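You operate a simulated robot arm through the tools that you are given. There is no shell and no other tool.

You are at the controls of a simulated robot arm. One attempt, no reset.

Task
Glue the blue felt square on the cart's beige square block and press it down.
Fine: yellow brush over the block's top, back in its tin; square in the middle; leave the others. Set down upright: yellow brush. A coat counts when it lies all over at full strength: go over it till it gets no stronger.
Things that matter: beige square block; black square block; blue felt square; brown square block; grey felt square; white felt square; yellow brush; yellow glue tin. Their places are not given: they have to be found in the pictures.

The check looks at the end state, three seconds after you hand in, the way a careful person would. Anything else that was tipped, shoved, dropped, spilled or broken makes it a failure.

Robot
A 6-joint arm with a two-finger parallel gripper, fixed in place. Base frame: the origin is at the foot of the arm, x ahead of it, y to its left, z up; the work surface is at about z = 0.62. Units: m, degrees, N and s.
With the tool pointing down near the work surface it reaches from about 0.1 to 0.7 m from the base axis. Its first joint turns from -66.0 to 66.0 degrees. Payload 2.45 kg.
The TCP is the grasp point between the finger pads, 0.024 m short of the fingertips. In the tool frame z runs along the fingers and y along their closing line. Largest opening 0.068 m; finger width 0.017, thickness 0.01; the body of the gripper, 0.04 by 0.07 m, starts 0.041 m behind the TCP.
Orientation is that of the tool frame in the base frame, as [roll, pitch, yaw] about the fixed x, y, z axes, in that order (R = Rz(yaw) Ry(pitch) Rx(roll)). With the fingers straight down and closing along the base's y, the tool's x points along the base's -x, its y along +y and its z along -z.

Tools
- The arm moves only by the tool send_rows. Its argument "moves" is a list of rows, each a list of 6 numbers: the shift along the tool's x, y, z in m, then the turn, a rotation vector about the tool's x, y, z in degrees. In form: [[tx, ty, tz, rx, ry, rz], ...]. A call has 1 to 20 rows; each row is the pose to reach, as a shift and turn from the pose commanded when the call began, along the tool's axes at that moment. "grip" is the gripper command, from -1 (fully open) to 1 (shut), values between in proportion, set as the call begins (left out, the last holds). Each row takes 0.2 s and may step no farther than 0.05 m and 8.6 degrees from the row before; otherwise, or with a gripper value out of range, the whole call is refused. Where a pose cannot be reached the arm comes as near as it can. A force on the tool above 50 N (or 10 N above the force at the start of the call, whichever is more), or a blocked arm, ends the call early, and 0.2 s more pass. The fingers move at their own pace (about 0.108 m/s each) and stop on an object; they squeeze with about 21 N. The grip force told is the motor's: it shows also when the fingers shut on nothing. Time passes only in rows, and 0.2 s behind the last, so rows that repeat a pose let the fingers close. It gives the time, the measured TCP pose, the force on the tool (base axes), the opening and the grip force at its end, in the units of the frame above (readings bear some noise), with the torque about the TCP (base axes, N m) and any sound that the robot's microphone picked up, and new pictures: "pictures" is both (left out), scene, wrist or none.
- Cameras (640 x 400 px; columns grow to the right, rows downward): "scene" is fixed at [0.1567, 0.414, 1.4509]; the picture's right is [-0.81, -0.59, 0.00], its down [-0.41, 0.56, -0.72] and it looks along [0.42, -0.58, -0.69] (base axes); focal length 350 px, centre (320, 200). "wrist" rides on the gripper at [0.084, 0.011, -0.075] in the tool frame; the picture's right is [-0.13, 0.99, 0.00], its down [-0.60, -0.08, -0.79] and it looks along [-0.79, -0.10, 0.61] (tool axes); focal length 251 px, centre (320, 200).
- probe_pixels(camera, pixels): for up to 12 pixels [column, row] of the newest picture of that camera ("zoom" is the newest enlarged one), the place [x, y, z] in the base frame of the surface seen there, good to about 0.003 m. No time passes.
- inspect(camera, box): a new picture of the part [left, top, right, bottom] of that camera's present view, enlarged. No time passes.
- hand_in(): hands the job in; it is judged then, once.

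Open the gripper and draw the arm clear of the work before you hand the job in, unless the task says otherwise.

The tools are called after ">>>" by a JSON object that holds its "op" and its "data". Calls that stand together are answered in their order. send_rows: Moves the arm, as the interface text tells. Its arguments: {"type":"object","properties":{"moves":{"type":"array"},"grip":{"type":"number"},"pictures":{"type":"string","enum":["both","scene","wrist","none"]}},"required":["moves"]} The other tools are called the same way: probe_pixels (camera, pixels) gives the place of the surface under pixels of a picture; inspect (camera, box) takes an enlarged picture of a part of a camera's view; hand_in () hands the job in.

At the start:

```text
clock: 0.0
tcp_pos: [0.4866, -0.0696, 0.9747]
orientation: [-180.0, 0.3, 180.0]
wrist_force: [0.4, -0.1, 0.0]
ft_torque: [-0.05, 0.02, 0.0]
grip_width: 0.0681
gripper_force: 0.2
```

scene: 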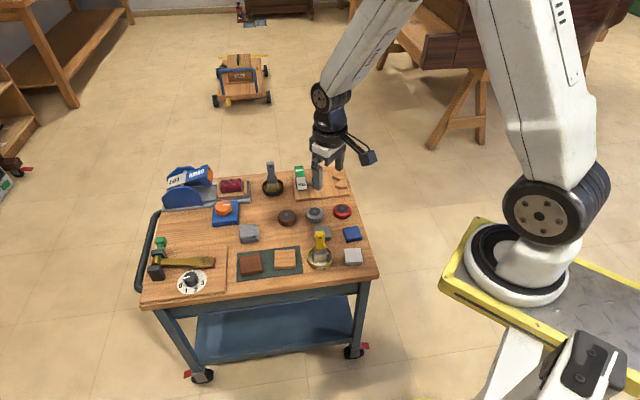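
wrist: 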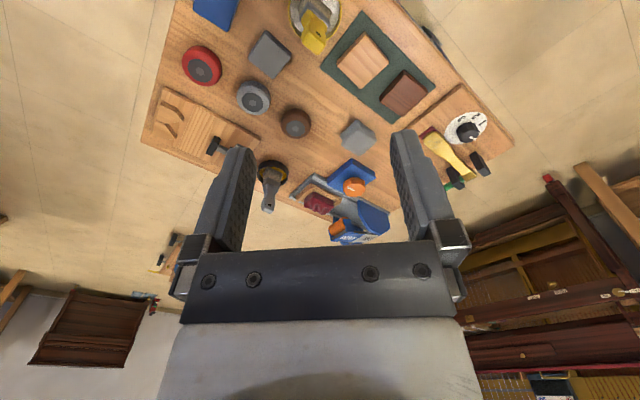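

The scene picture shows the cart with the brush and tin near (320,252), blocks on a green mat at (270,262), and felt squares. I'll enlarge the view to identify everything.

>>> {"op": "inspect", "data": {"camera": "scene", "box": [220, 190, 380, 290]}}

>>> {"op": "inspect", "data": {"camera": "wrist", "box": [140, 0, 520, 240]}}

```text
4.00 times, centred on (300, 240) of scene
```

zoom: 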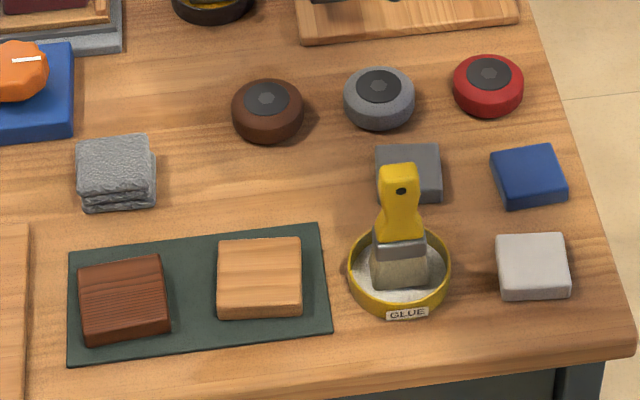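

```text
1.67 times, centred on (330, 120) of wrist
```

zoom: 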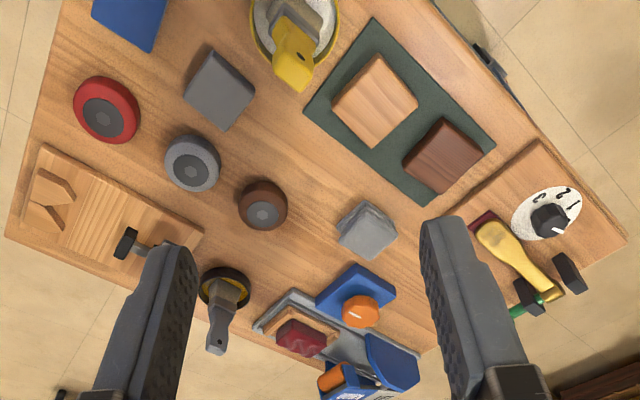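

The beige block is the pale one on the green mat (scene ~ (285,259)); the blue felt is at (352,233); the brush stands in the tin at (320,255). I'll take a tighter zoom for probing.

>>> {"op": "inspect", "data": {"camera": "scene", "box": [264, 215, 376, 285]}}

```text
5.71 times, centred on (320, 250) of scene
```

zoom: 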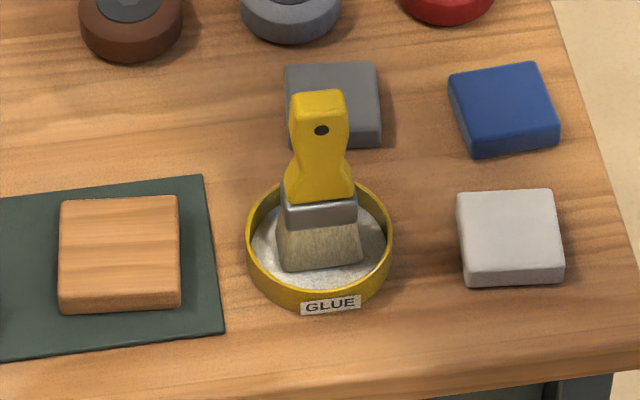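

Now probing the block corners, the felt corners, the brush and the tin in this zoom.

>>> {"op": "probe_pixels", "data": {"camera": "zoom", "pixels": [[64, 203], [175, 199], [176, 287], [62, 294], [120, 245], [452, 77], [534, 65], [556, 126], [474, 152], [503, 103], [30, 250], [420, 200]]}}

>>> {"op": "probe_pixels", "data": {"camera": "zoom", "pixels": [[320, 95], [298, 97], [343, 97], [321, 150], [318, 185], [290, 213], [355, 214], [320, 230], [282, 262], [360, 258], [320, 268], [375, 245]]}}

>>> {"op": "probe_pixels", "data": {"camera": "zoom", "pixels": [[249, 245], [388, 240], [318, 291], [262, 198], [372, 195], [265, 250], [300, 280], [510, 215], [345, 80], [330, 306], [250, 260], [388, 262]]}}

```text
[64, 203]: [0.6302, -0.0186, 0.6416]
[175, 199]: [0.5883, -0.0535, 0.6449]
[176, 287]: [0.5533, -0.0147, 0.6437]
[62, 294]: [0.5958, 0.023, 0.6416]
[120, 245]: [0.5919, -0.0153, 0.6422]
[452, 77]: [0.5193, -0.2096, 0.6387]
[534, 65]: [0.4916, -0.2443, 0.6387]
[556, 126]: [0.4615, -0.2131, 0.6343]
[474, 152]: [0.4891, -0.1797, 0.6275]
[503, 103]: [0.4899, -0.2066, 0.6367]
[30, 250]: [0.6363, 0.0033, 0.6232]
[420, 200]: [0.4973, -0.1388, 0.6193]
```

```text
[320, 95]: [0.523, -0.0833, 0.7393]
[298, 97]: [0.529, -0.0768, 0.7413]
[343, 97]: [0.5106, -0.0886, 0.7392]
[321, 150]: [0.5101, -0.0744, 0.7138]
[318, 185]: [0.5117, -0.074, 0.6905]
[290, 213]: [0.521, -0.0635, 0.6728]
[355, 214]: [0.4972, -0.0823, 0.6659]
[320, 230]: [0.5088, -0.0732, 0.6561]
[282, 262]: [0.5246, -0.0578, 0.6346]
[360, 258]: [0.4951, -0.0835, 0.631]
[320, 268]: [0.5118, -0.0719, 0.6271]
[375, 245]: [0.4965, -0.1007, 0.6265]
```

```text
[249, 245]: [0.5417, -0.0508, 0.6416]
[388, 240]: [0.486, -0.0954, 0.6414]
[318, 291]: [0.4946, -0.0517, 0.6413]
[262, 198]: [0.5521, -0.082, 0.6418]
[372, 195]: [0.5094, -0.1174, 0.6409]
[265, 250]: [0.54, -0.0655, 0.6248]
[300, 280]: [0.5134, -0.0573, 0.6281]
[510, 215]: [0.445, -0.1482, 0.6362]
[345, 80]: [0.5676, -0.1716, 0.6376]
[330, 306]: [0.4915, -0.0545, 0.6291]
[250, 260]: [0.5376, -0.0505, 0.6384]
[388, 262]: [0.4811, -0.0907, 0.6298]
```

Geometry is clear: block centre about (0.592,-0.016), top z≈0.6425, edges at ~40°; brush at about (0.514,-0.080). Before moving, I check the rest of the cart for the black block and any second beige block.

>>> {"op": "inspect", "data": {"camera": "scene", "box": [130, 150, 290, 250]}}

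>>> {"op": "inspect", "data": {"camera": "scene", "box": [200, 40, 296, 100]}}

>>> {"op": "inspect", "data": {"camera": "scene", "box": [130, 220, 330, 345]}}

```text
4.00 times, centred on (210, 200) of scene
```

zoom: 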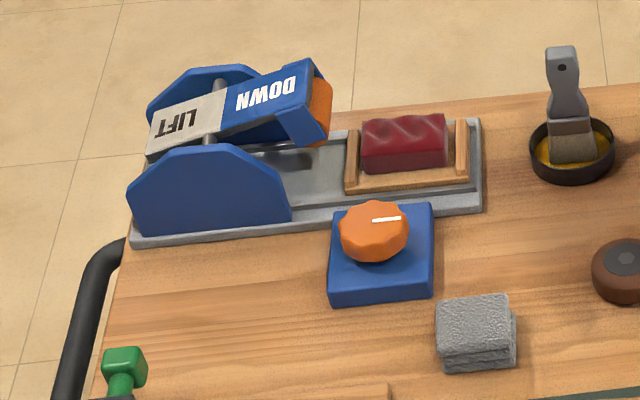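

```text
6.67 times, centred on (248, 70) of scene
```

zoom: 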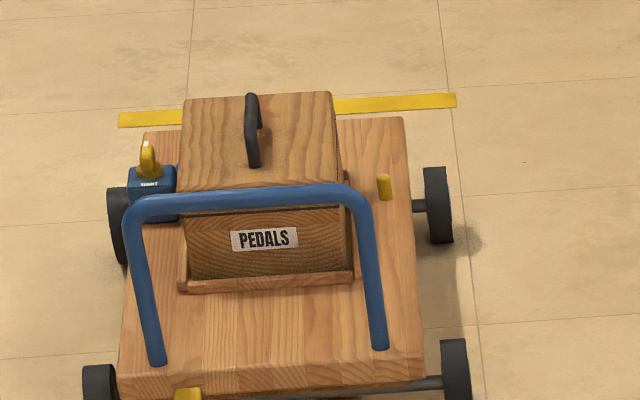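

```text
3.20 times, centred on (230, 282) of scene
```

zoom: 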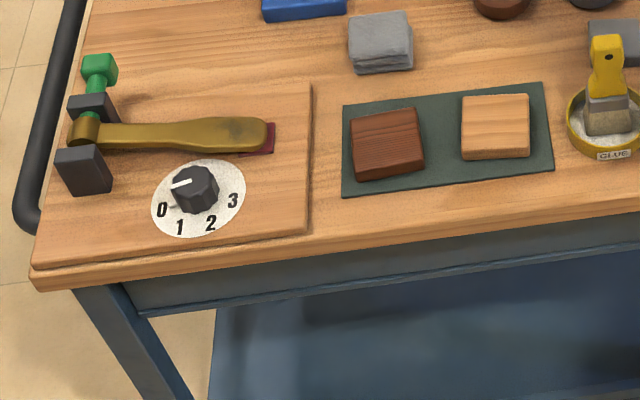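

Only one beige block is in view, and a second brush and tin (dark) sits far back at (271,180), so the yellow one is unambiguous. I move over the yellow brush at a hover height, turning the tool by 38° to match the brush's flat faces.

>>> {"op": "send_rows", "data": {"moves": [[-0.005, -0.002, 0.025, 0, 0, -6.5], [-0.01, -0.004, 0.05, 0, 0, -13], [-0.015, -0.006, 0.075, 0, 0, -19.5], [-0.02, -0.008, 0.1, 0, 0, -26], [-0.024, -0.009, 0.125, 0, 0, -32], [-0.028, -0.0104, 0.145, 0, 0, -38], [-0.028, -0.0104, 0.145, 0, 0, -38]], "grip": -1}}

```text
clock: 1.6
tcp_pos: [0.5153, -0.0807, 0.8321]
orientation: [-179.9, 0.1, -142.1]
wrist_force: [-0.5, 0.7, 0.2]
ft_torque: [-0.02, 0.03, 0.03]
grip_width: 0.0683
gripper_force: 0.1
```

scene: 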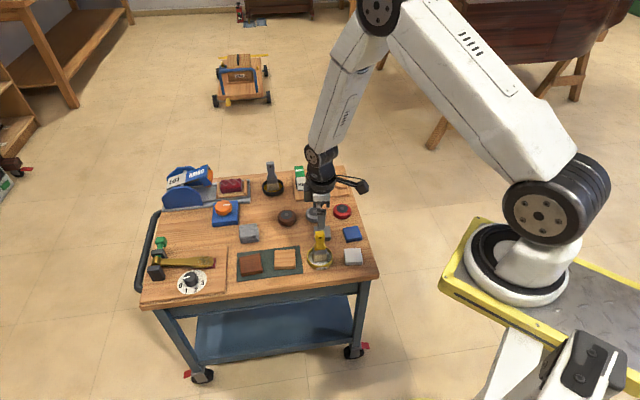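
wrist: 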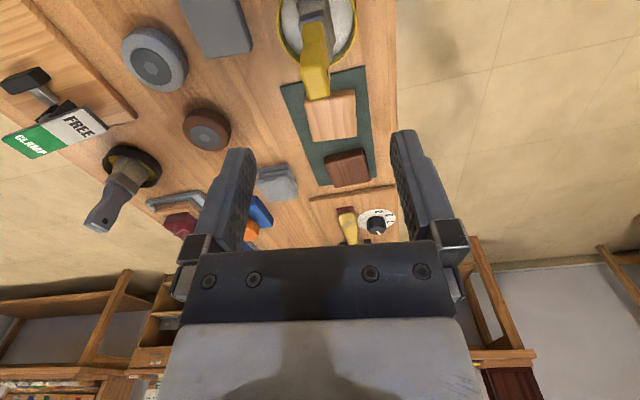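

Now at hover; the wrist picture shows the brush handle at (315,70), between and below the fingers. I zoom in on both views to check the alignment.

>>> {"op": "inspect", "data": {"camera": "wrist", "box": [240, 0, 400, 100]}}

>>> {"op": "inspect", "data": {"camera": "scene", "box": [272, 180, 368, 276]}}

>>> {"op": "probe_pixels", "data": {"camera": "wrist", "pixels": [[304, 68], [327, 66], [315, 67], [315, 94], [303, 50], [327, 48], [305, 94], [328, 93]]}}

```text
4.00 times, centred on (320, 50) of wrist
```

zoom: 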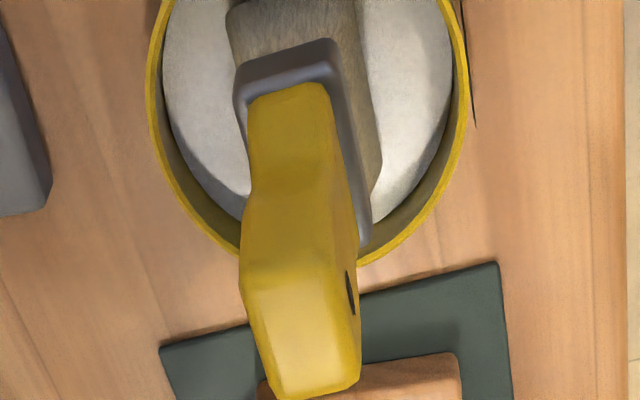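

```text
4.17 times, centred on (320, 228) of scene
```

zoom: 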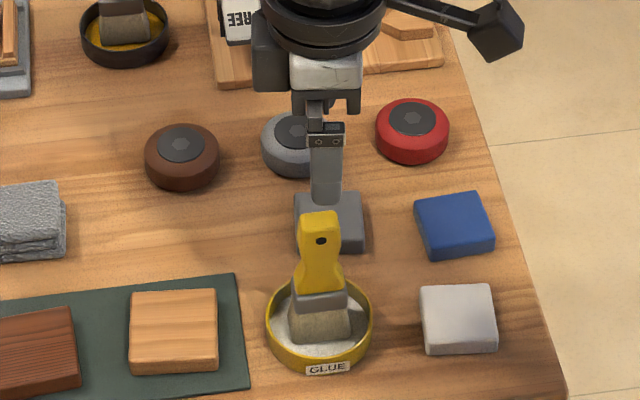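

```text
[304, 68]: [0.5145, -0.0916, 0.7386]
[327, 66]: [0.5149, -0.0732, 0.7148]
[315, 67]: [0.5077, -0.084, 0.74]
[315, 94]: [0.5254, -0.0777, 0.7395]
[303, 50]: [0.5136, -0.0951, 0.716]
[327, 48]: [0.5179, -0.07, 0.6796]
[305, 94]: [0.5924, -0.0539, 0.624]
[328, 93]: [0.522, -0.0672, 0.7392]
```

The handle top is near (0.516,-0.080,0.740). I refine by probing points across the top face in a wrist zoom.

>>> {"op": "inspect", "data": {"camera": "wrist", "box": [288, 40, 352, 104]}}

```text
6.25 times, centred on (320, 72) of wrist
```

zoom: 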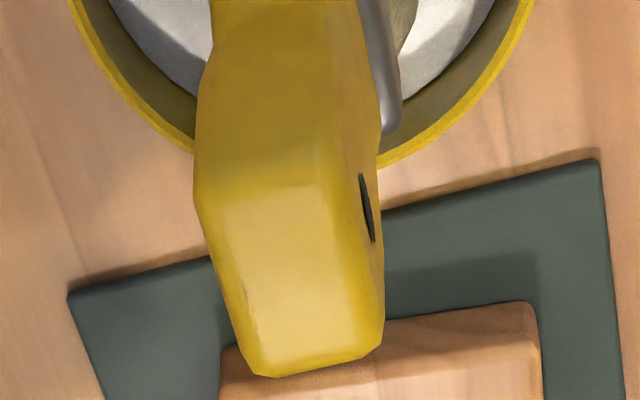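

Probing the light-coloured top face corners and edges.

>>> {"op": "probe_pixels", "data": {"camera": "zoom", "pixels": [[212, 210], [320, 195], [370, 340], [258, 365], [290, 280], [205, 120], [300, 120], [350, 130], [370, 170], [365, 60]]}}

```text
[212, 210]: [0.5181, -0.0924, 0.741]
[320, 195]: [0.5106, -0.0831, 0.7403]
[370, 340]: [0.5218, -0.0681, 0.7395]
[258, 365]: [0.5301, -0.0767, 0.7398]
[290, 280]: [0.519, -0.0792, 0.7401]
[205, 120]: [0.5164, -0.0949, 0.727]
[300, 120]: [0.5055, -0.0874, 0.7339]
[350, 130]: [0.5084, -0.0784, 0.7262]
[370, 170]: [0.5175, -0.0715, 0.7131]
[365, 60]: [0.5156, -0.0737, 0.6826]
```

Top face centre works out at about (0.518,-0.081), with its wide side at ~45°. I turn 7° more, descend with the fingers astride the handle to z≈0.716, and look before closing.

>>> {"op": "send_rows", "data": {"moves": [[-0.0019, -0.0013, 0.0, 0, 0, -7], [-0.0019, -0.0013, 0.03, 0, 0, -7], [-0.0019, -0.0013, 0.06, 0, 0, -7], [-0.0019, -0.0013, 0.09, 0, 0, -7], [-0.0019, -0.0013, 0.116, 0, 0, -7], [-0.0019, -0.0013, 0.116, 0, 0, -7]]}}

>>> {"op": "inspect", "data": {"camera": "scene", "box": [272, 200, 368, 280]}}

```text
clock: 3.0
tcp_pos: [0.5179, -0.0795, 0.7135]
orientation: [-179.8, 0.2, -134.9]
wrist_force: [-0.7, -0.6, 0.0]
ft_torque: [0.02, 0.02, 0.03]
grip_width: 0.0679
gripper_force: 0.1
```

scene: 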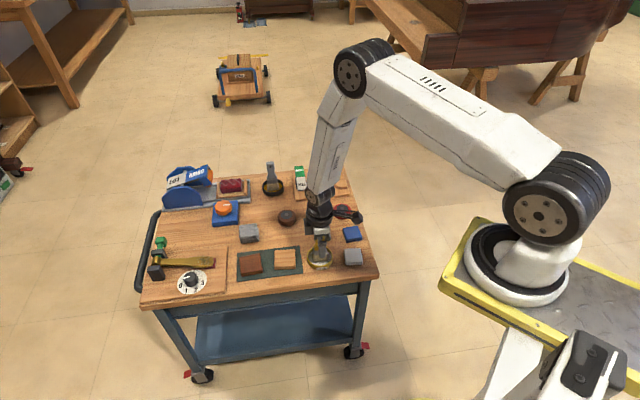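
wrist: 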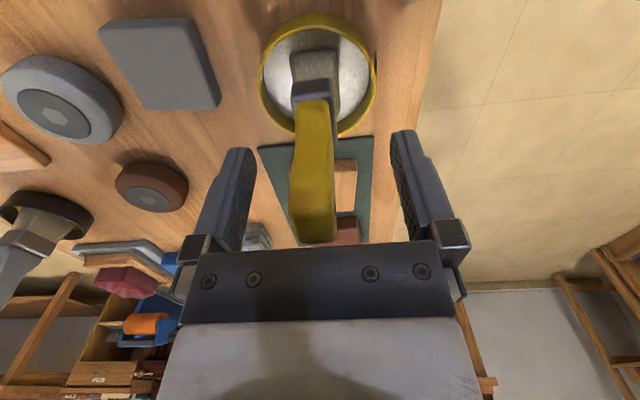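

```text
5.00 times, centred on (320, 240) of scene
```

zoom: 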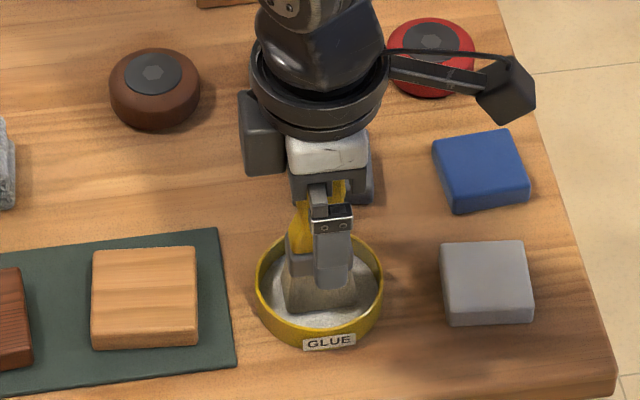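

The handle (col 300–335 in the wrist picture) is centred between the fingers (inner edges ~250 and ~395), parallel to them. I close the gripper in place.

>>> {"op": "send_rows", "data": {"moves": [[0, 0, 0, 0, 0, 0], [0, 0, 0, 0, 0, 0], [0, 0, 0, 0, 0, 0], [0, 0, 0, 0, 0, 0]], "grip": 1}}

>>> {"op": "inspect", "data": {"camera": "scene", "box": [272, 200, 368, 280]}}

```text
clock: 4.0
tcp_pos: [0.5181, -0.0801, 0.7139]
orientation: [-179.9, 0.1, -134.9]
wrist_force: [-0.6, 0.2, 0.2]
ft_torque: [0.01, 0.01, 0.0]
grip_width: 0.0167
gripper_force: 21.2
```

scene: 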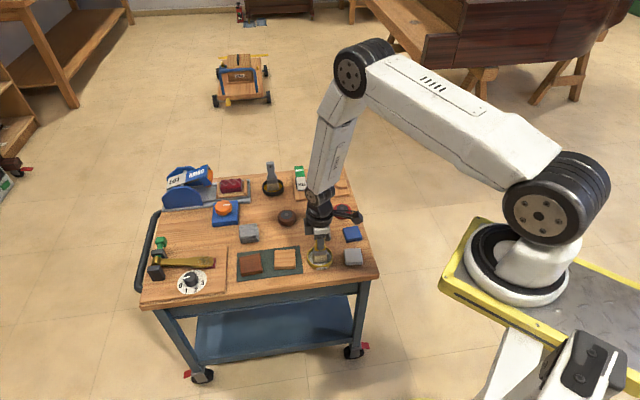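
wrist: 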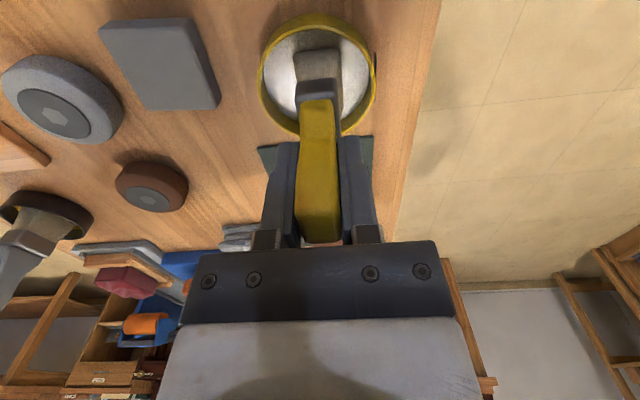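

```text
5.00 times, centred on (320, 240) of scene
```

zoom: 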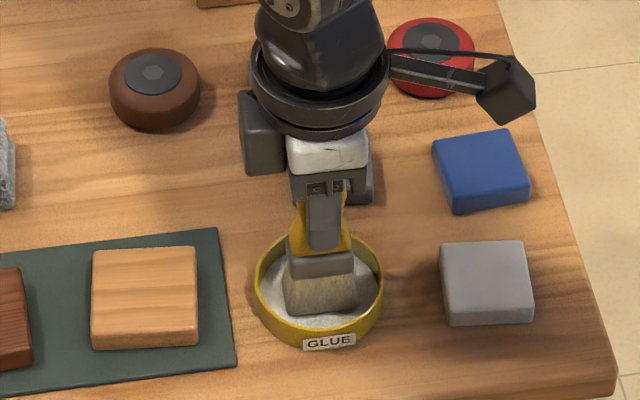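

Gripped firmly (0.0167 m, 21 N) with the brush upright in the middle of the tin. I lift straight up 0.06 m and check it.

>>> {"op": "send_rows", "data": {"moves": [[0, 0, -0.015, 0, 0, 0], [0, 0, -0.035, 0, 0, 0], [0, 0, -0.06, 0, 0, 0], [0, 0, -0.06, 0, 0, 0]]}}

>>> {"op": "inspect", "data": {"camera": "scene", "box": [264, 190, 376, 280]}}

>>> {"op": "inspect", "data": {"camera": "wrist", "box": [230, 0, 422, 120]}}

```text
clock: 5.0
tcp_pos: [0.5193, -0.08, 0.7754]
orientation: [-179.9, 0.1, -135.1]
wrist_force: [0.3, 0.4, -0.4]
ft_torque: [-0.01, -0.01, -0.02]
grip_width: 0.017
gripper_force: 21.4
```

scene: 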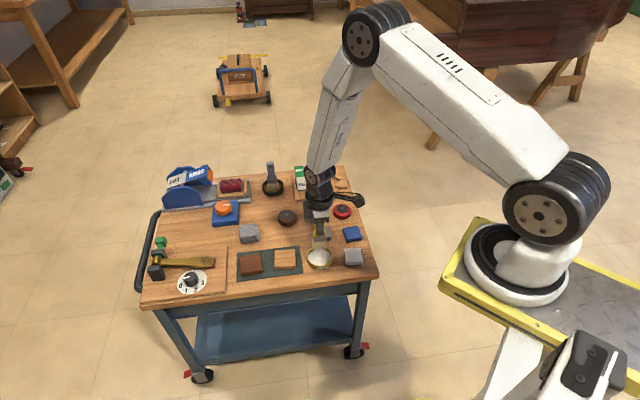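
wrist: 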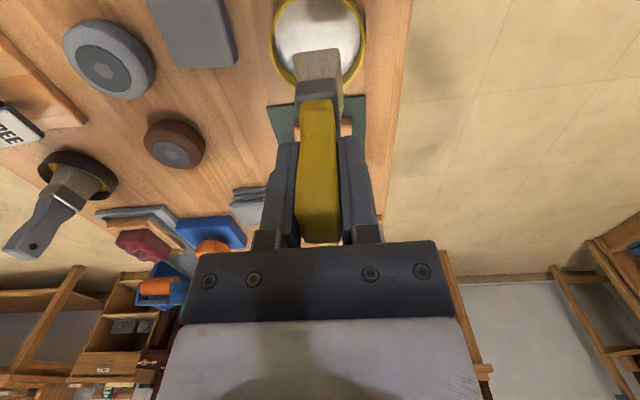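

```text
4.44 times, centred on (320, 235) of scene
```

zoom: 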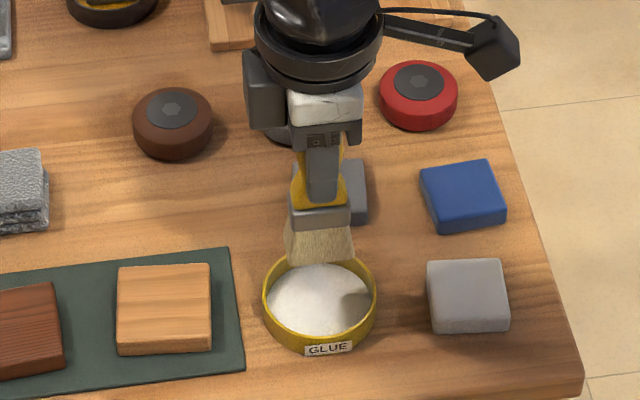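

```text
3.33 times, centred on (326, 60) of wrist
```

zoom: 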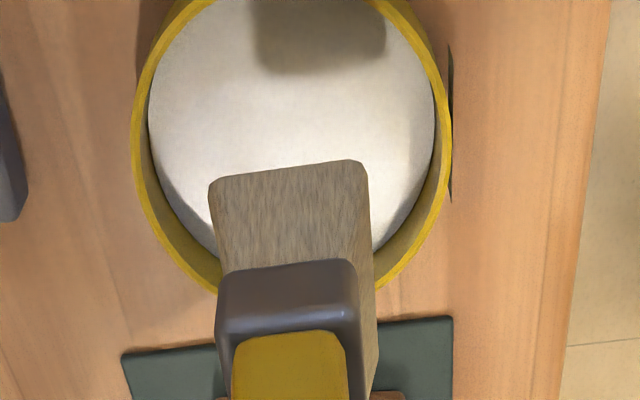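

The brush is lifted cleanly and upright. I probe the bristle tips and the empty tin's rim in this view to fix the brush offsets and tin centre.

>>> {"op": "probe_pixels", "data": {"camera": "zoom", "pixels": [[222, 190], [350, 170], [285, 178], [368, 200], [372, 340], [140, 120], [445, 120], [215, 278], [385, 272], [290, 110]]}}

>>> {"op": "probe_pixels", "data": {"camera": "scene", "pixels": [[313, 249], [327, 249], [320, 248], [320, 240], [308, 257], [332, 257], [320, 266], [312, 250], [320, 258]]}}

```text
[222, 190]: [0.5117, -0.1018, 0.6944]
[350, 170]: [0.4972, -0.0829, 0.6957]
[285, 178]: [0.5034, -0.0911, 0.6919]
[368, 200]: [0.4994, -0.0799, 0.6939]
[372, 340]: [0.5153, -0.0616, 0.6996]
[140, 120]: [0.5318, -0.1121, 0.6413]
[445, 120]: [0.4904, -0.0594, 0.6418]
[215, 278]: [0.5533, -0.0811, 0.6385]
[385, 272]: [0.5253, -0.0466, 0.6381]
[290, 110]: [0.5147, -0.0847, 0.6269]
```

```text
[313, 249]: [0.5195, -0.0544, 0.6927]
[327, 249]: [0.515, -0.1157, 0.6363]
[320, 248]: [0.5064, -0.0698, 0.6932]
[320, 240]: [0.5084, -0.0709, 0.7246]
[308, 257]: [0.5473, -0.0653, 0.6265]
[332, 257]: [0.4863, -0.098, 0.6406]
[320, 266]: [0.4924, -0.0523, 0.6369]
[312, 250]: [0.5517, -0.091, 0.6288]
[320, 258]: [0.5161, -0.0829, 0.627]
```

Bristle footprint is about 0.038 × 0.024 m, centred under the TCP, tip about 0.090 m below it; tin centre is (0.518,-0.080). I carry the brush at this height over the block centre, turning 4° to match its edges.

>>> {"op": "send_rows", "data": {"moves": [[-0.024, -0.0015, 0, 0, 0, 1], [-0.048, -0.003, 0, 0, 0, 2], [-0.073, -0.0046, 0, 0, 0, 3], [-0.0966, -0.0062, 0, 0, 0, 4], [-0.0966, -0.0062, 0, 0, 0, 4]]}}

>>> {"op": "inspect", "data": {"camera": "scene", "box": [240, 190, 352, 280]}}

>>> {"op": "inspect", "data": {"camera": "wrist", "box": [230, 0, 422, 120]}}

```text
clock: 6.2
tcp_pos: [0.5909, -0.0162, 0.7757]
orientation: [-179.9, 0.1, -139.1]
wrist_force: [0.2, 0.0, -1.1]
ft_torque: [0.02, 0.03, -0.02]
grip_width: 0.0168
gripper_force: 20.7
```

scene: 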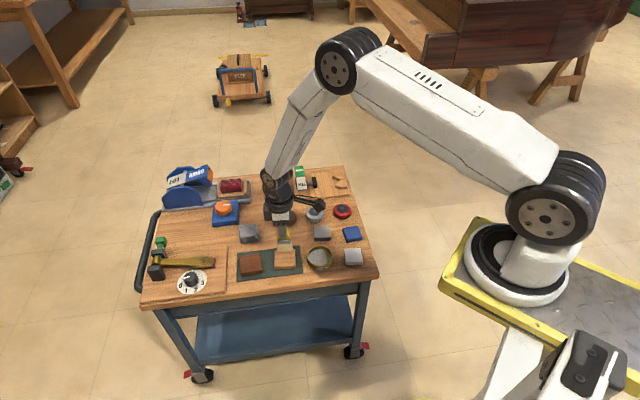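
wrist: 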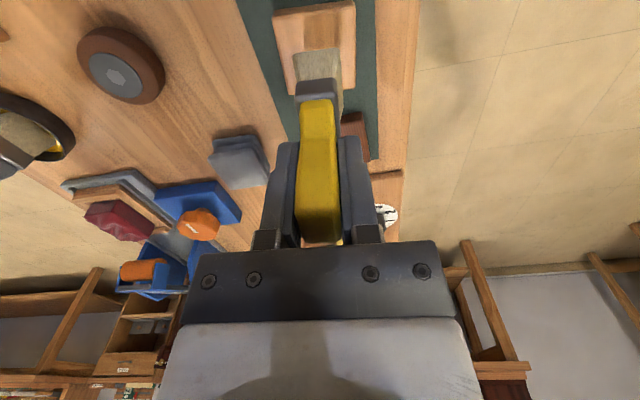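

```text
4.44 times, centred on (296, 235) of scene
```

zoom: 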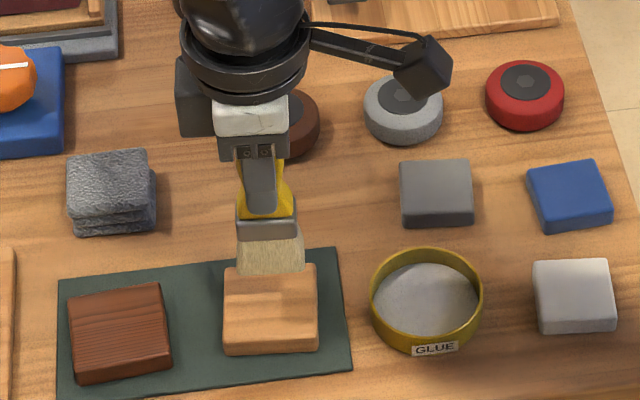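

```text
3.33 times, centred on (326, 60) of wrist
```

zoom: 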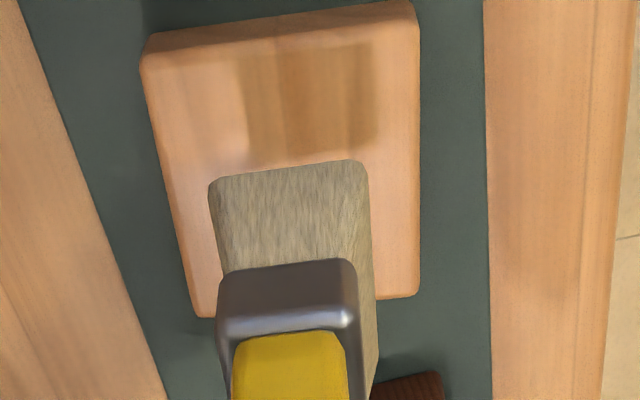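

The brush hangs over the block, edges parallel. I probe the block's top corners from this closer view to refine its centre and height.

>>> {"op": "probe_pixels", "data": {"camera": "zoom", "pixels": [[150, 62], [408, 40], [410, 285], [203, 305], [180, 200], [400, 150], [222, 190], [352, 168], [280, 50], [300, 150]]}}

```text
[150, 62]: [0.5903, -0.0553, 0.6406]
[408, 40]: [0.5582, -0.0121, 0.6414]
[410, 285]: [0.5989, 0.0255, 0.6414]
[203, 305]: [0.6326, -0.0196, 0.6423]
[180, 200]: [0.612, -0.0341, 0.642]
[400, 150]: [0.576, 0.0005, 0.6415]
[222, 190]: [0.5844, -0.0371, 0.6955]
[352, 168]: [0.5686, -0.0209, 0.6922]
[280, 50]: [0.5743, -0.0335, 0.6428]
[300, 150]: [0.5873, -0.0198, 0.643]
```

Block centre refines to about (0.5935,-0.0157), top z≈0.642. I shift slightly and lower to just above contact.

>>> {"op": "send_rows", "data": {"moves": [[-0.0015, -0.0009, 0.012, 0, 0, 0], [-0.0015, -0.0009, 0.025, 0, 0, 0], [-0.0015, -0.0009, 0.036, 0, 0, 0], [-0.0015, -0.0009, 0.041, 0, 0, 0], [-0.0015, -0.0009, 0.041, 0, 0, 0]]}}

>>> {"op": "inspect", "data": {"camera": "scene", "box": [250, 220, 322, 280]}}

>>> {"op": "inspect", "data": {"camera": "wrist", "box": [230, 0, 422, 120]}}

```text
clock: 7.4
tcp_pos: [0.5922, -0.0171, 0.7338]
orientation: [-179.9, 0.2, -139.1]
wrist_force: [-0.6, -0.4, -0.9]
ft_torque: [0.03, 0.01, -0.01]
grip_width: 0.0169
gripper_force: 21.1
```

scene: 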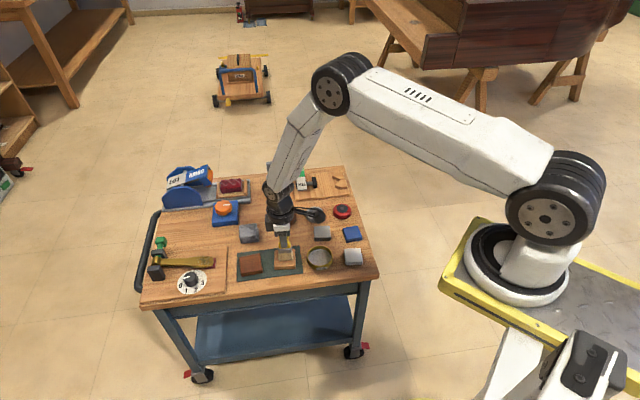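
wrist: 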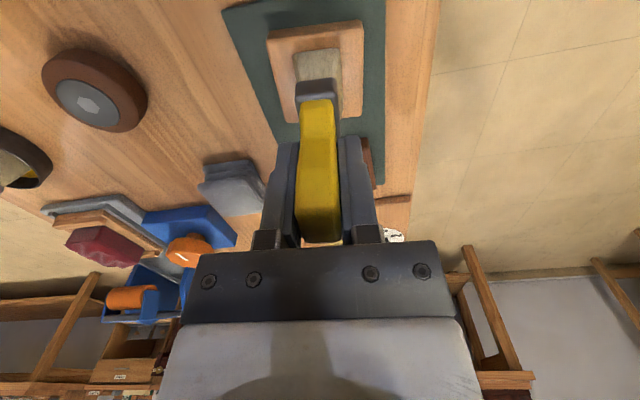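

```text
6.67 times, centred on (286, 250) of scene
```

zoom: 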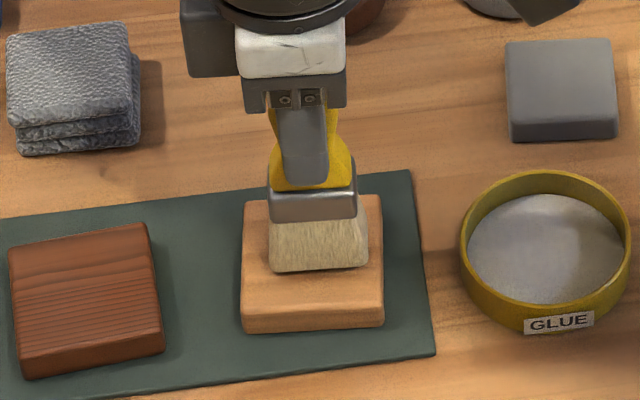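

```text
3.33 times, centred on (326, 60) of wrist
```

zoom: 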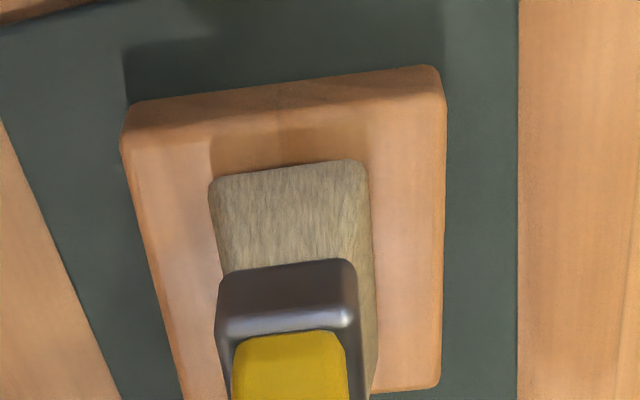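

Bristles are almost on the wood (pixel (318,268) in the zoom). I lower 2 mm and read the force.

>>> {"op": "send_rows", "data": {"moves": [[0, 0, 0.001, 0, 0, 0], [0, 0, 0.002, 0, 0, 0], [0, 0, 0.002, 0, 0, 0]], "pictures": "scene"}}

>>> {"op": "inspect", "data": {"camera": "scene", "box": [250, 220, 322, 280]}}

```text
clock: 8.2
tcp_pos: [0.5915, -0.0158, 0.7329]
orientation: [-179.9, 0.0, -139.0]
wrist_force: [-0.7, 0.3, 0.6]
ft_torque: [0.04, 0.01, 0.02]
grip_width: 0.0168
gripper_force: 20.7
```

scene: 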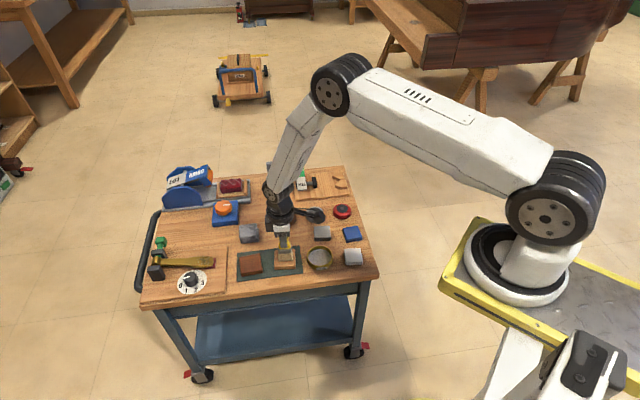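

```text
6.67 times, centred on (286, 250) of scene
```

zoom: 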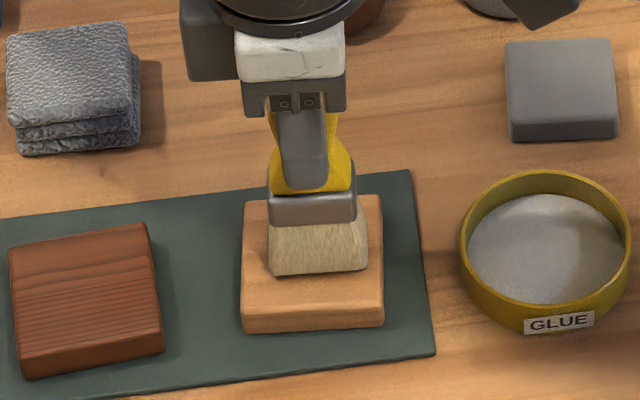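

Force is still within noise. I lower another 1.5 mm.

>>> {"op": "send_rows", "data": {"moves": [[0, 0, 0.001, 0, 0, 0], [0, 0, 0.0015, 0, 0, 0], [0, 0, 0.0015, 0, 0, 0]], "pictures": "scene"}}

>>> {"op": "inspect", "data": {"camera": "scene", "box": [250, 220, 322, 280]}}

```text
clock: 9.0
tcp_pos: [0.5935, -0.017, 0.732]
orientation: [-179.8, 0.1, -139.1]
wrist_force: [-0.4, 0.7, -0.8]
ft_torque: [-0.01, 0.02, 0.0]
grip_width: 0.0169
gripper_force: 20.8
```

scene: 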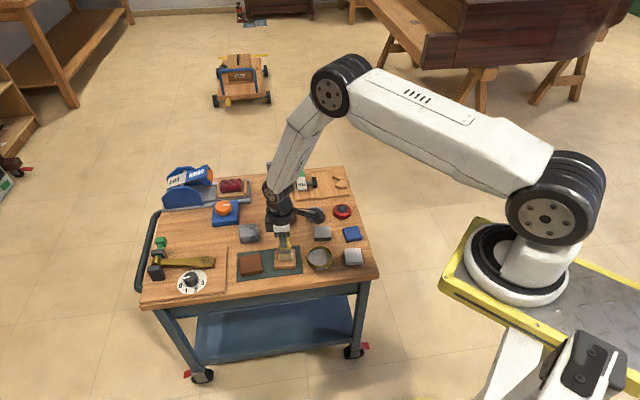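

```text
6.67 times, centred on (286, 250) of scene
```

zoom: 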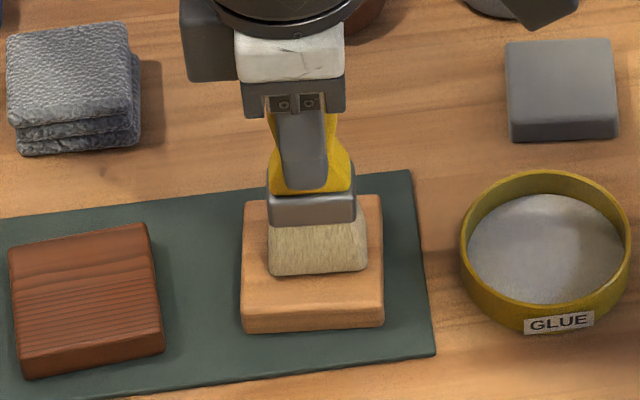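

The bristle line stays at row ~275 while the ferrule came down, so the bristles touch lightly. I make strokes across the first lane and second lane, then look.

>>> {"op": "send_rows", "data": {"moves": [[-0.006, -0.009, 0, 0, 0, 0], [-0.0115, -0.018, 0, 0, 0, 0], [-0.0115, -0.009, 0, 0, 0, 0], [-0.0115, 0, 0, 0, 0, 0], [-0.0115, 0.009, 0, 0, 0, 0], [-0.0115, 0.018, 0, 0, 0, 0], [0, 0.018, 0, 0, 0, 0], [0.0105, 0.018, 0, 0, 0, 0], [0.0105, 0.009, 0, 0, 0, 0], [0.0105, 0, 0, 0, 0, 0], [0.0105, -0.009, 0, 0, 0, 0], [0.0105, -0.018, 0, 0, 0, 0]]}}

>>> {"op": "inspect", "data": {"camera": "scene", "box": [250, 220, 322, 280]}}

>>> {"op": "inspect", "data": {"camera": "wrist", "box": [230, 0, 422, 120]}}

```text
clock: 11.6
tcp_pos: [0.5974, -0.036, 0.7313]
orientation: [-179.9, 0.1, -139.0]
wrist_force: [0.5, -0.6, -0.4]
ft_torque: [0.01, 0.01, 0.02]
grip_width: 0.0171
gripper_force: 20.9
```

scene: 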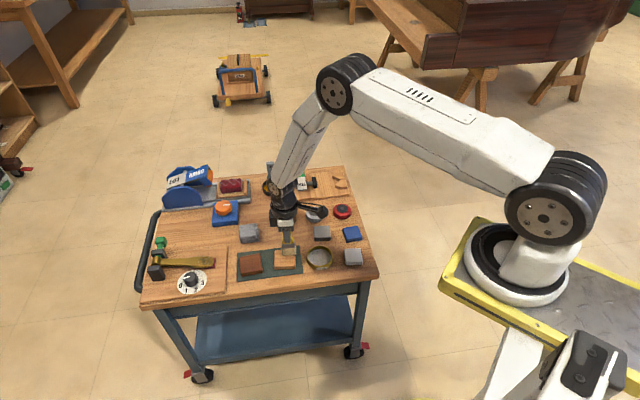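
wrist: 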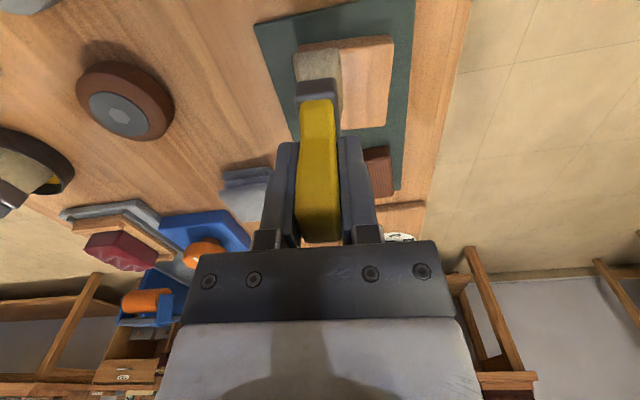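

```text
6.67 times, centred on (286, 250) of scene
```

zoom: 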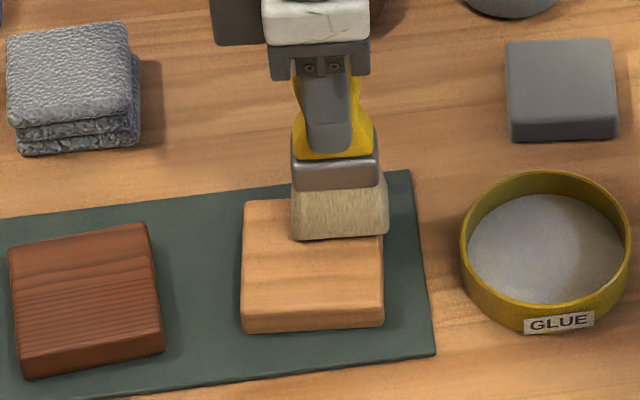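

```text
3.33 times, centred on (326, 60) of wrist
```

zoom: 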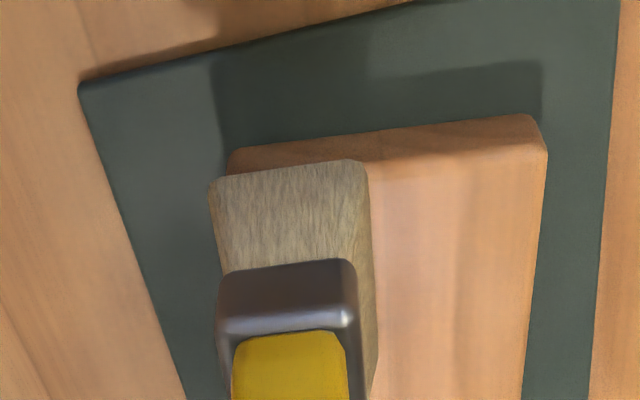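

No coat and no contact force are visible yet, so the bristles may just be skimming. I return to the block's centre and press lower by 2 mm.

>>> {"op": "send_rows", "data": {"moves": [[-0.005, 0.009, 0, 0, 0, 0], [-0.0105, 0.018, 0, 0, 0, 0], [-0.0105, 0.018, 0.001, 0, 0, 0], [-0.0105, 0.018, 0.002, 0, 0, 0], [-0.0105, 0.018, 0.002, 0, 0, 0]]}}

>>> {"op": "inspect", "data": {"camera": "scene", "box": [250, 220, 322, 280]}}

>>> {"op": "inspect", "data": {"camera": "wrist", "box": [230, 0, 422, 120]}}

```text
clock: 12.8
tcp_pos: [0.5935, -0.0161, 0.7302]
orientation: [-179.8, 0.2, -138.9]
wrist_force: [-4.0, 2.8, 17.6]
ft_torque: [0.17, 0.47, 0.01]
grip_width: 0.0166
gripper_force: 20.7
```

scene: 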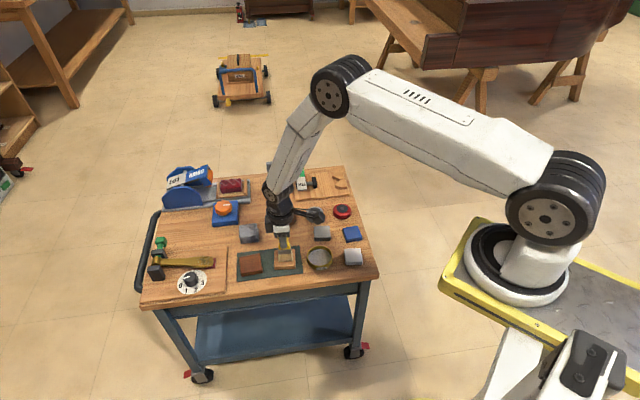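
wrist: 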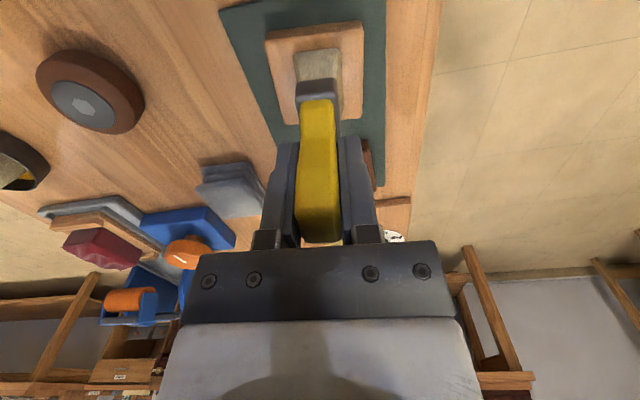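

```text
6.67 times, centred on (286, 250) of scene
```

zoom: 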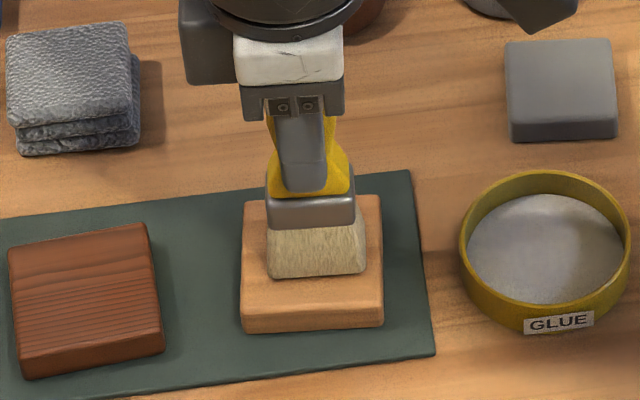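

```text
3.33 times, centred on (326, 60) of wrist
```

zoom: 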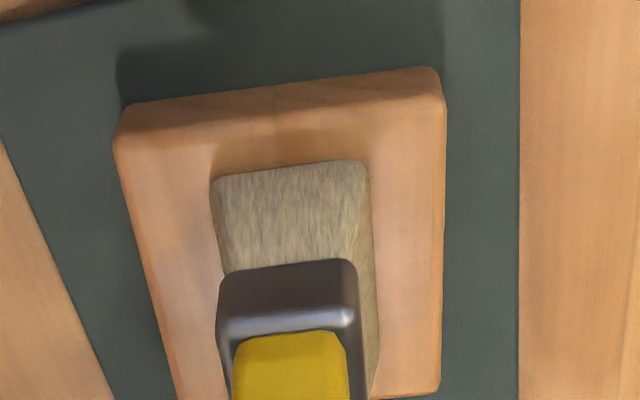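

Now there is firm contact (17.6 N). That is more than needed, so I ease up 1 mm and read the force before stroking.

>>> {"op": "send_rows", "data": {"moves": [[0, 0, -0.001, 0, 0, 0], [0, 0, -0.001, 0, 0, 0]], "pictures": "none"}}

```text
clock: 13.4
tcp_pos: [0.5928, -0.0161, 0.7313]
orientation: [-179.8, 0.2, -139.2]
wrist_force: [-0.2, 0.1, 9.5]
ft_torque: [0.06, 0.07, 0.02]
grip_width: 0.0168
gripper_force: 21.0
```

Contact is 9.5 N; I ease another 0.3 mm and do one test stroke in the first lane, watching that the block stays put.

>>> {"op": "send_rows", "data": {"moves": [[0, -0.006, -0.0003, 0, 0, 0], [0, -0.012, -0.0003, 0, 0, 0], [0, -0.018, -0.0003, 0, 0, 0]]}}

>>> {"op": "inspect", "data": {"camera": "scene", "box": [250, 220, 322, 280]}}

>>> {"op": "inspect", "data": {"camera": "wrist", "box": [230, 0, 422, 120]}}

```text
clock: 14.2
tcp_pos: [0.6051, -0.0289, 0.7288]
orientation: [-180.0, 0.1, -139.1]
wrist_force: [-5.5, 5.7, 21.8]
ft_torque: [0.52, 0.52, -0.02]
grip_width: 0.0169
gripper_force: 20.9
```

scene: 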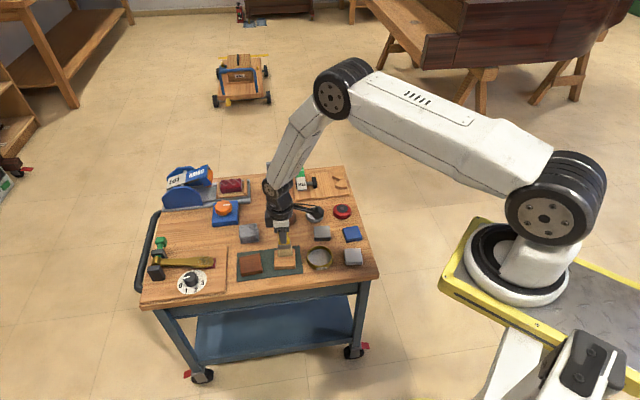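
wrist: 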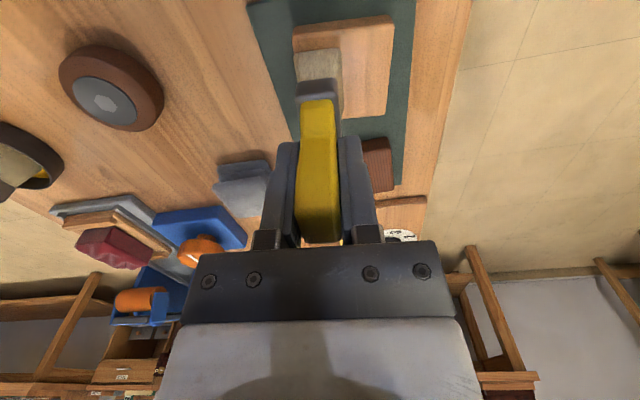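

```text
6.67 times, centred on (286, 250) of scene
```

zoom: 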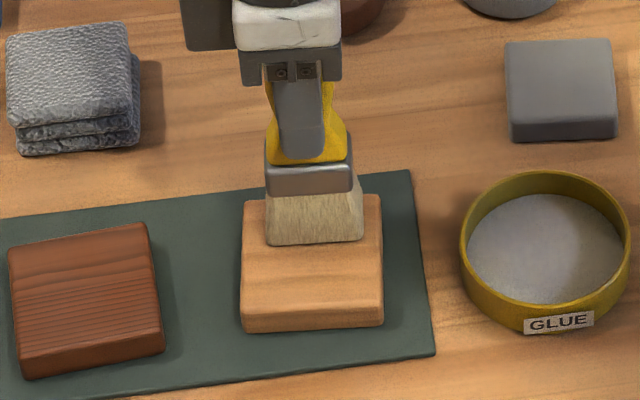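

```text
3.33 times, centred on (326, 60) of wrist
```

zoom: 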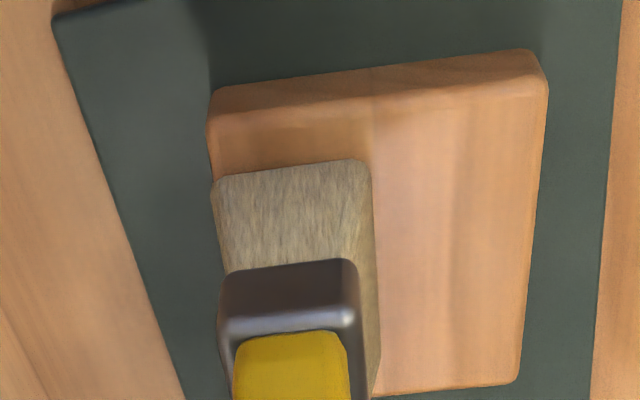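

Force rose to ~22 N at this spot and no coat shows yet. I lift off and look at the block's top uncovered.

>>> {"op": "send_rows", "data": {"moves": [[0, 0, -0.005, 0, 0, 0], [0, 0, -0.04, 0, 0, 0], [0.03, 0, -0.05, 0, 0, 0], [0.06, 0.0, -0.05, 0, 0, 0], [0.06, 0.0, -0.05, 0, 0, 0]]}}

>>> {"op": "inspect", "data": {"camera": "scene", "box": [250, 220, 322, 280]}}

>>> {"op": "inspect", "data": {"camera": "wrist", "box": [230, 0, 422, 120]}}

```text
clock: 15.4
tcp_pos: [0.5578, -0.0683, 0.7791]
orientation: [180.0, 0.1, -139.0]
wrist_force: [1.0, -0.4, -0.2]
ft_torque: [-0.04, -0.01, 0.0]
grip_width: 0.0166
gripper_force: 21.2
```

scene: 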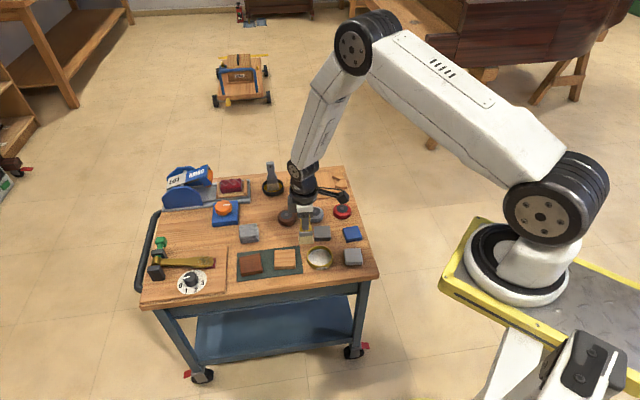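
wrist: 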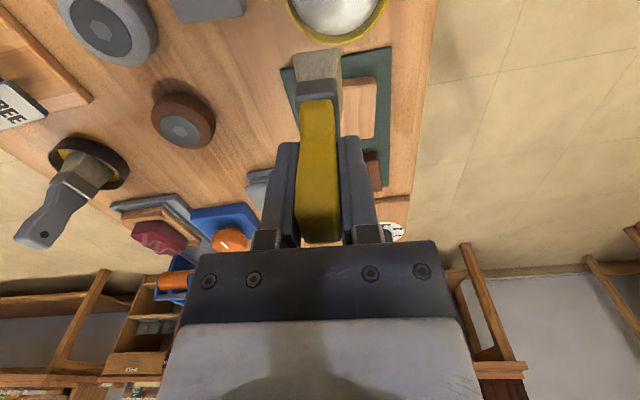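

```text
6.67 times, centred on (286, 250) of scene
```

zoom: 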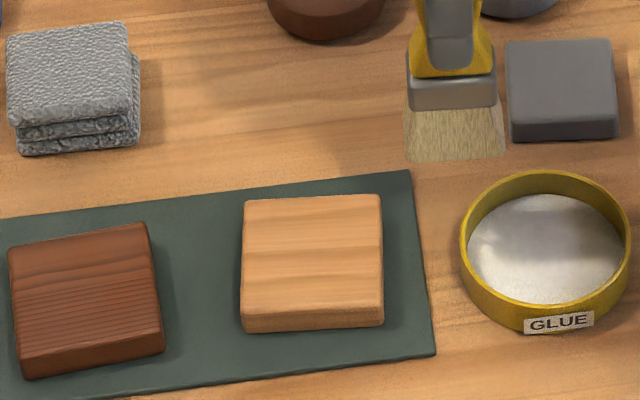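

```text
3.33 times, centred on (326, 60) of wrist
```

zoom: 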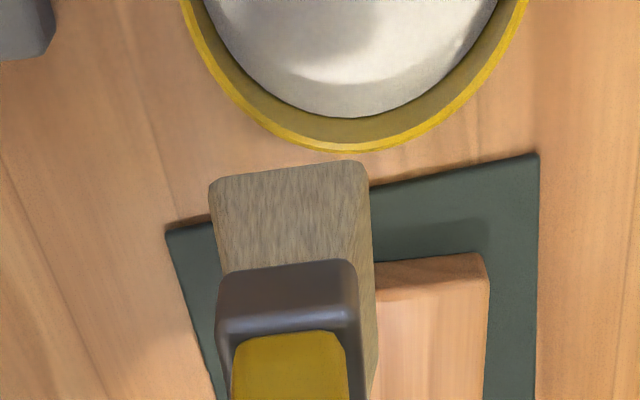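

The block top is still bare and hasn't moved, so the brush needs a fresh dip. I go over the tin centre (0.518,-0.080) and lower into the glue to near its old resting height.

>>> {"op": "send_rows", "data": {"moves": [[0.019, 0.0087, 0, 0, 0, 0], [0.0377, 0.0173, 0, 0, 0, 0], [0.0377, 0.0173, 0, 0, 0, 0], [0.0377, 0.0173, 0.025, 0, 0, 0], [0.0377, 0.0173, 0.05, 0, 0, 0], [0.0377, 0.0173, 0.062, 0, 0, 0], [0.0377, 0.0173, 0.064, 0, 0, 0], [0.0377, 0.0173, 0.064, 0, 0, 0]]}}

>>> {"op": "inspect", "data": {"camera": "scene", "box": [284, 220, 356, 280]}}

```text
clock: 17.2
tcp_pos: [0.5193, -0.0805, 0.7157]
orientation: [-179.9, 0.1, -139.0]
wrist_force: [0.3, 0.0, -1.2]
ft_torque: [-0.01, 0.02, 0.01]
grip_width: 0.0167
gripper_force: 21.0
```

scene: 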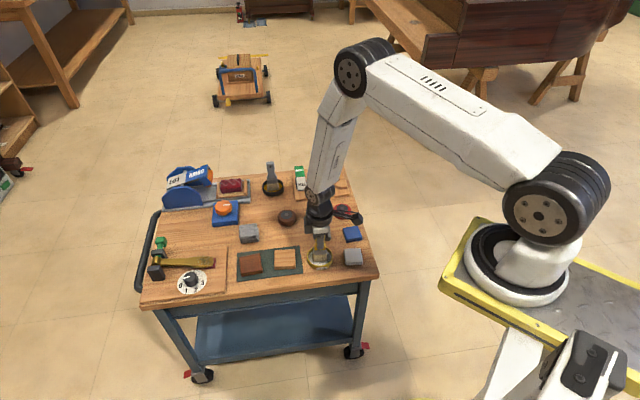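
wrist: 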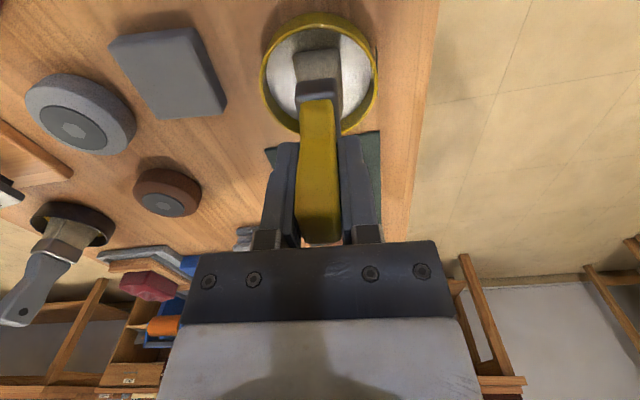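

```text
6.67 times, centred on (320, 250) of scene
```

zoom: 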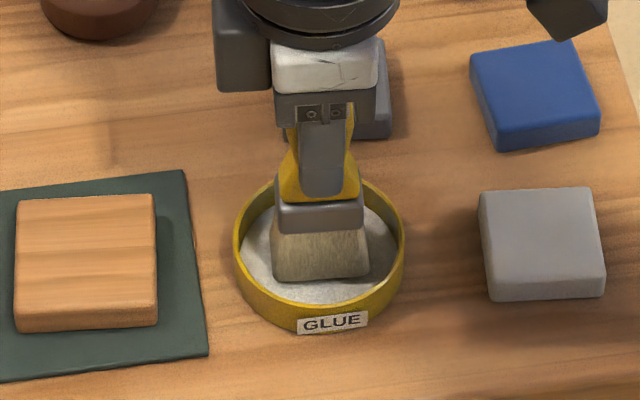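

The bristles are in the tin, centred, no contact yet. I lower 2.5 mm in small steps to press gently into the glue.

>>> {"op": "send_rows", "data": {"moves": [[0, 0, 0.001, 0, 0, 0], [0, 0, 0.002, 0, 0, 0], [0, 0, 0.0025, 0, 0, 0], [0, 0, 0.0025, 0, 0, 0], [0, 0, 0.0025, 0, 0, 0]], "pictures": "none"}}

```text
clock: 18.4
tcp_pos: [0.5206, -0.0807, 0.7144]
orientation: [-179.7, 0.2, -139.0]
wrist_force: [-3.5, 3.1, 20.4]
ft_torque: [0.24, 0.35, 0.01]
grip_width: 0.017
gripper_force: 21.0
```

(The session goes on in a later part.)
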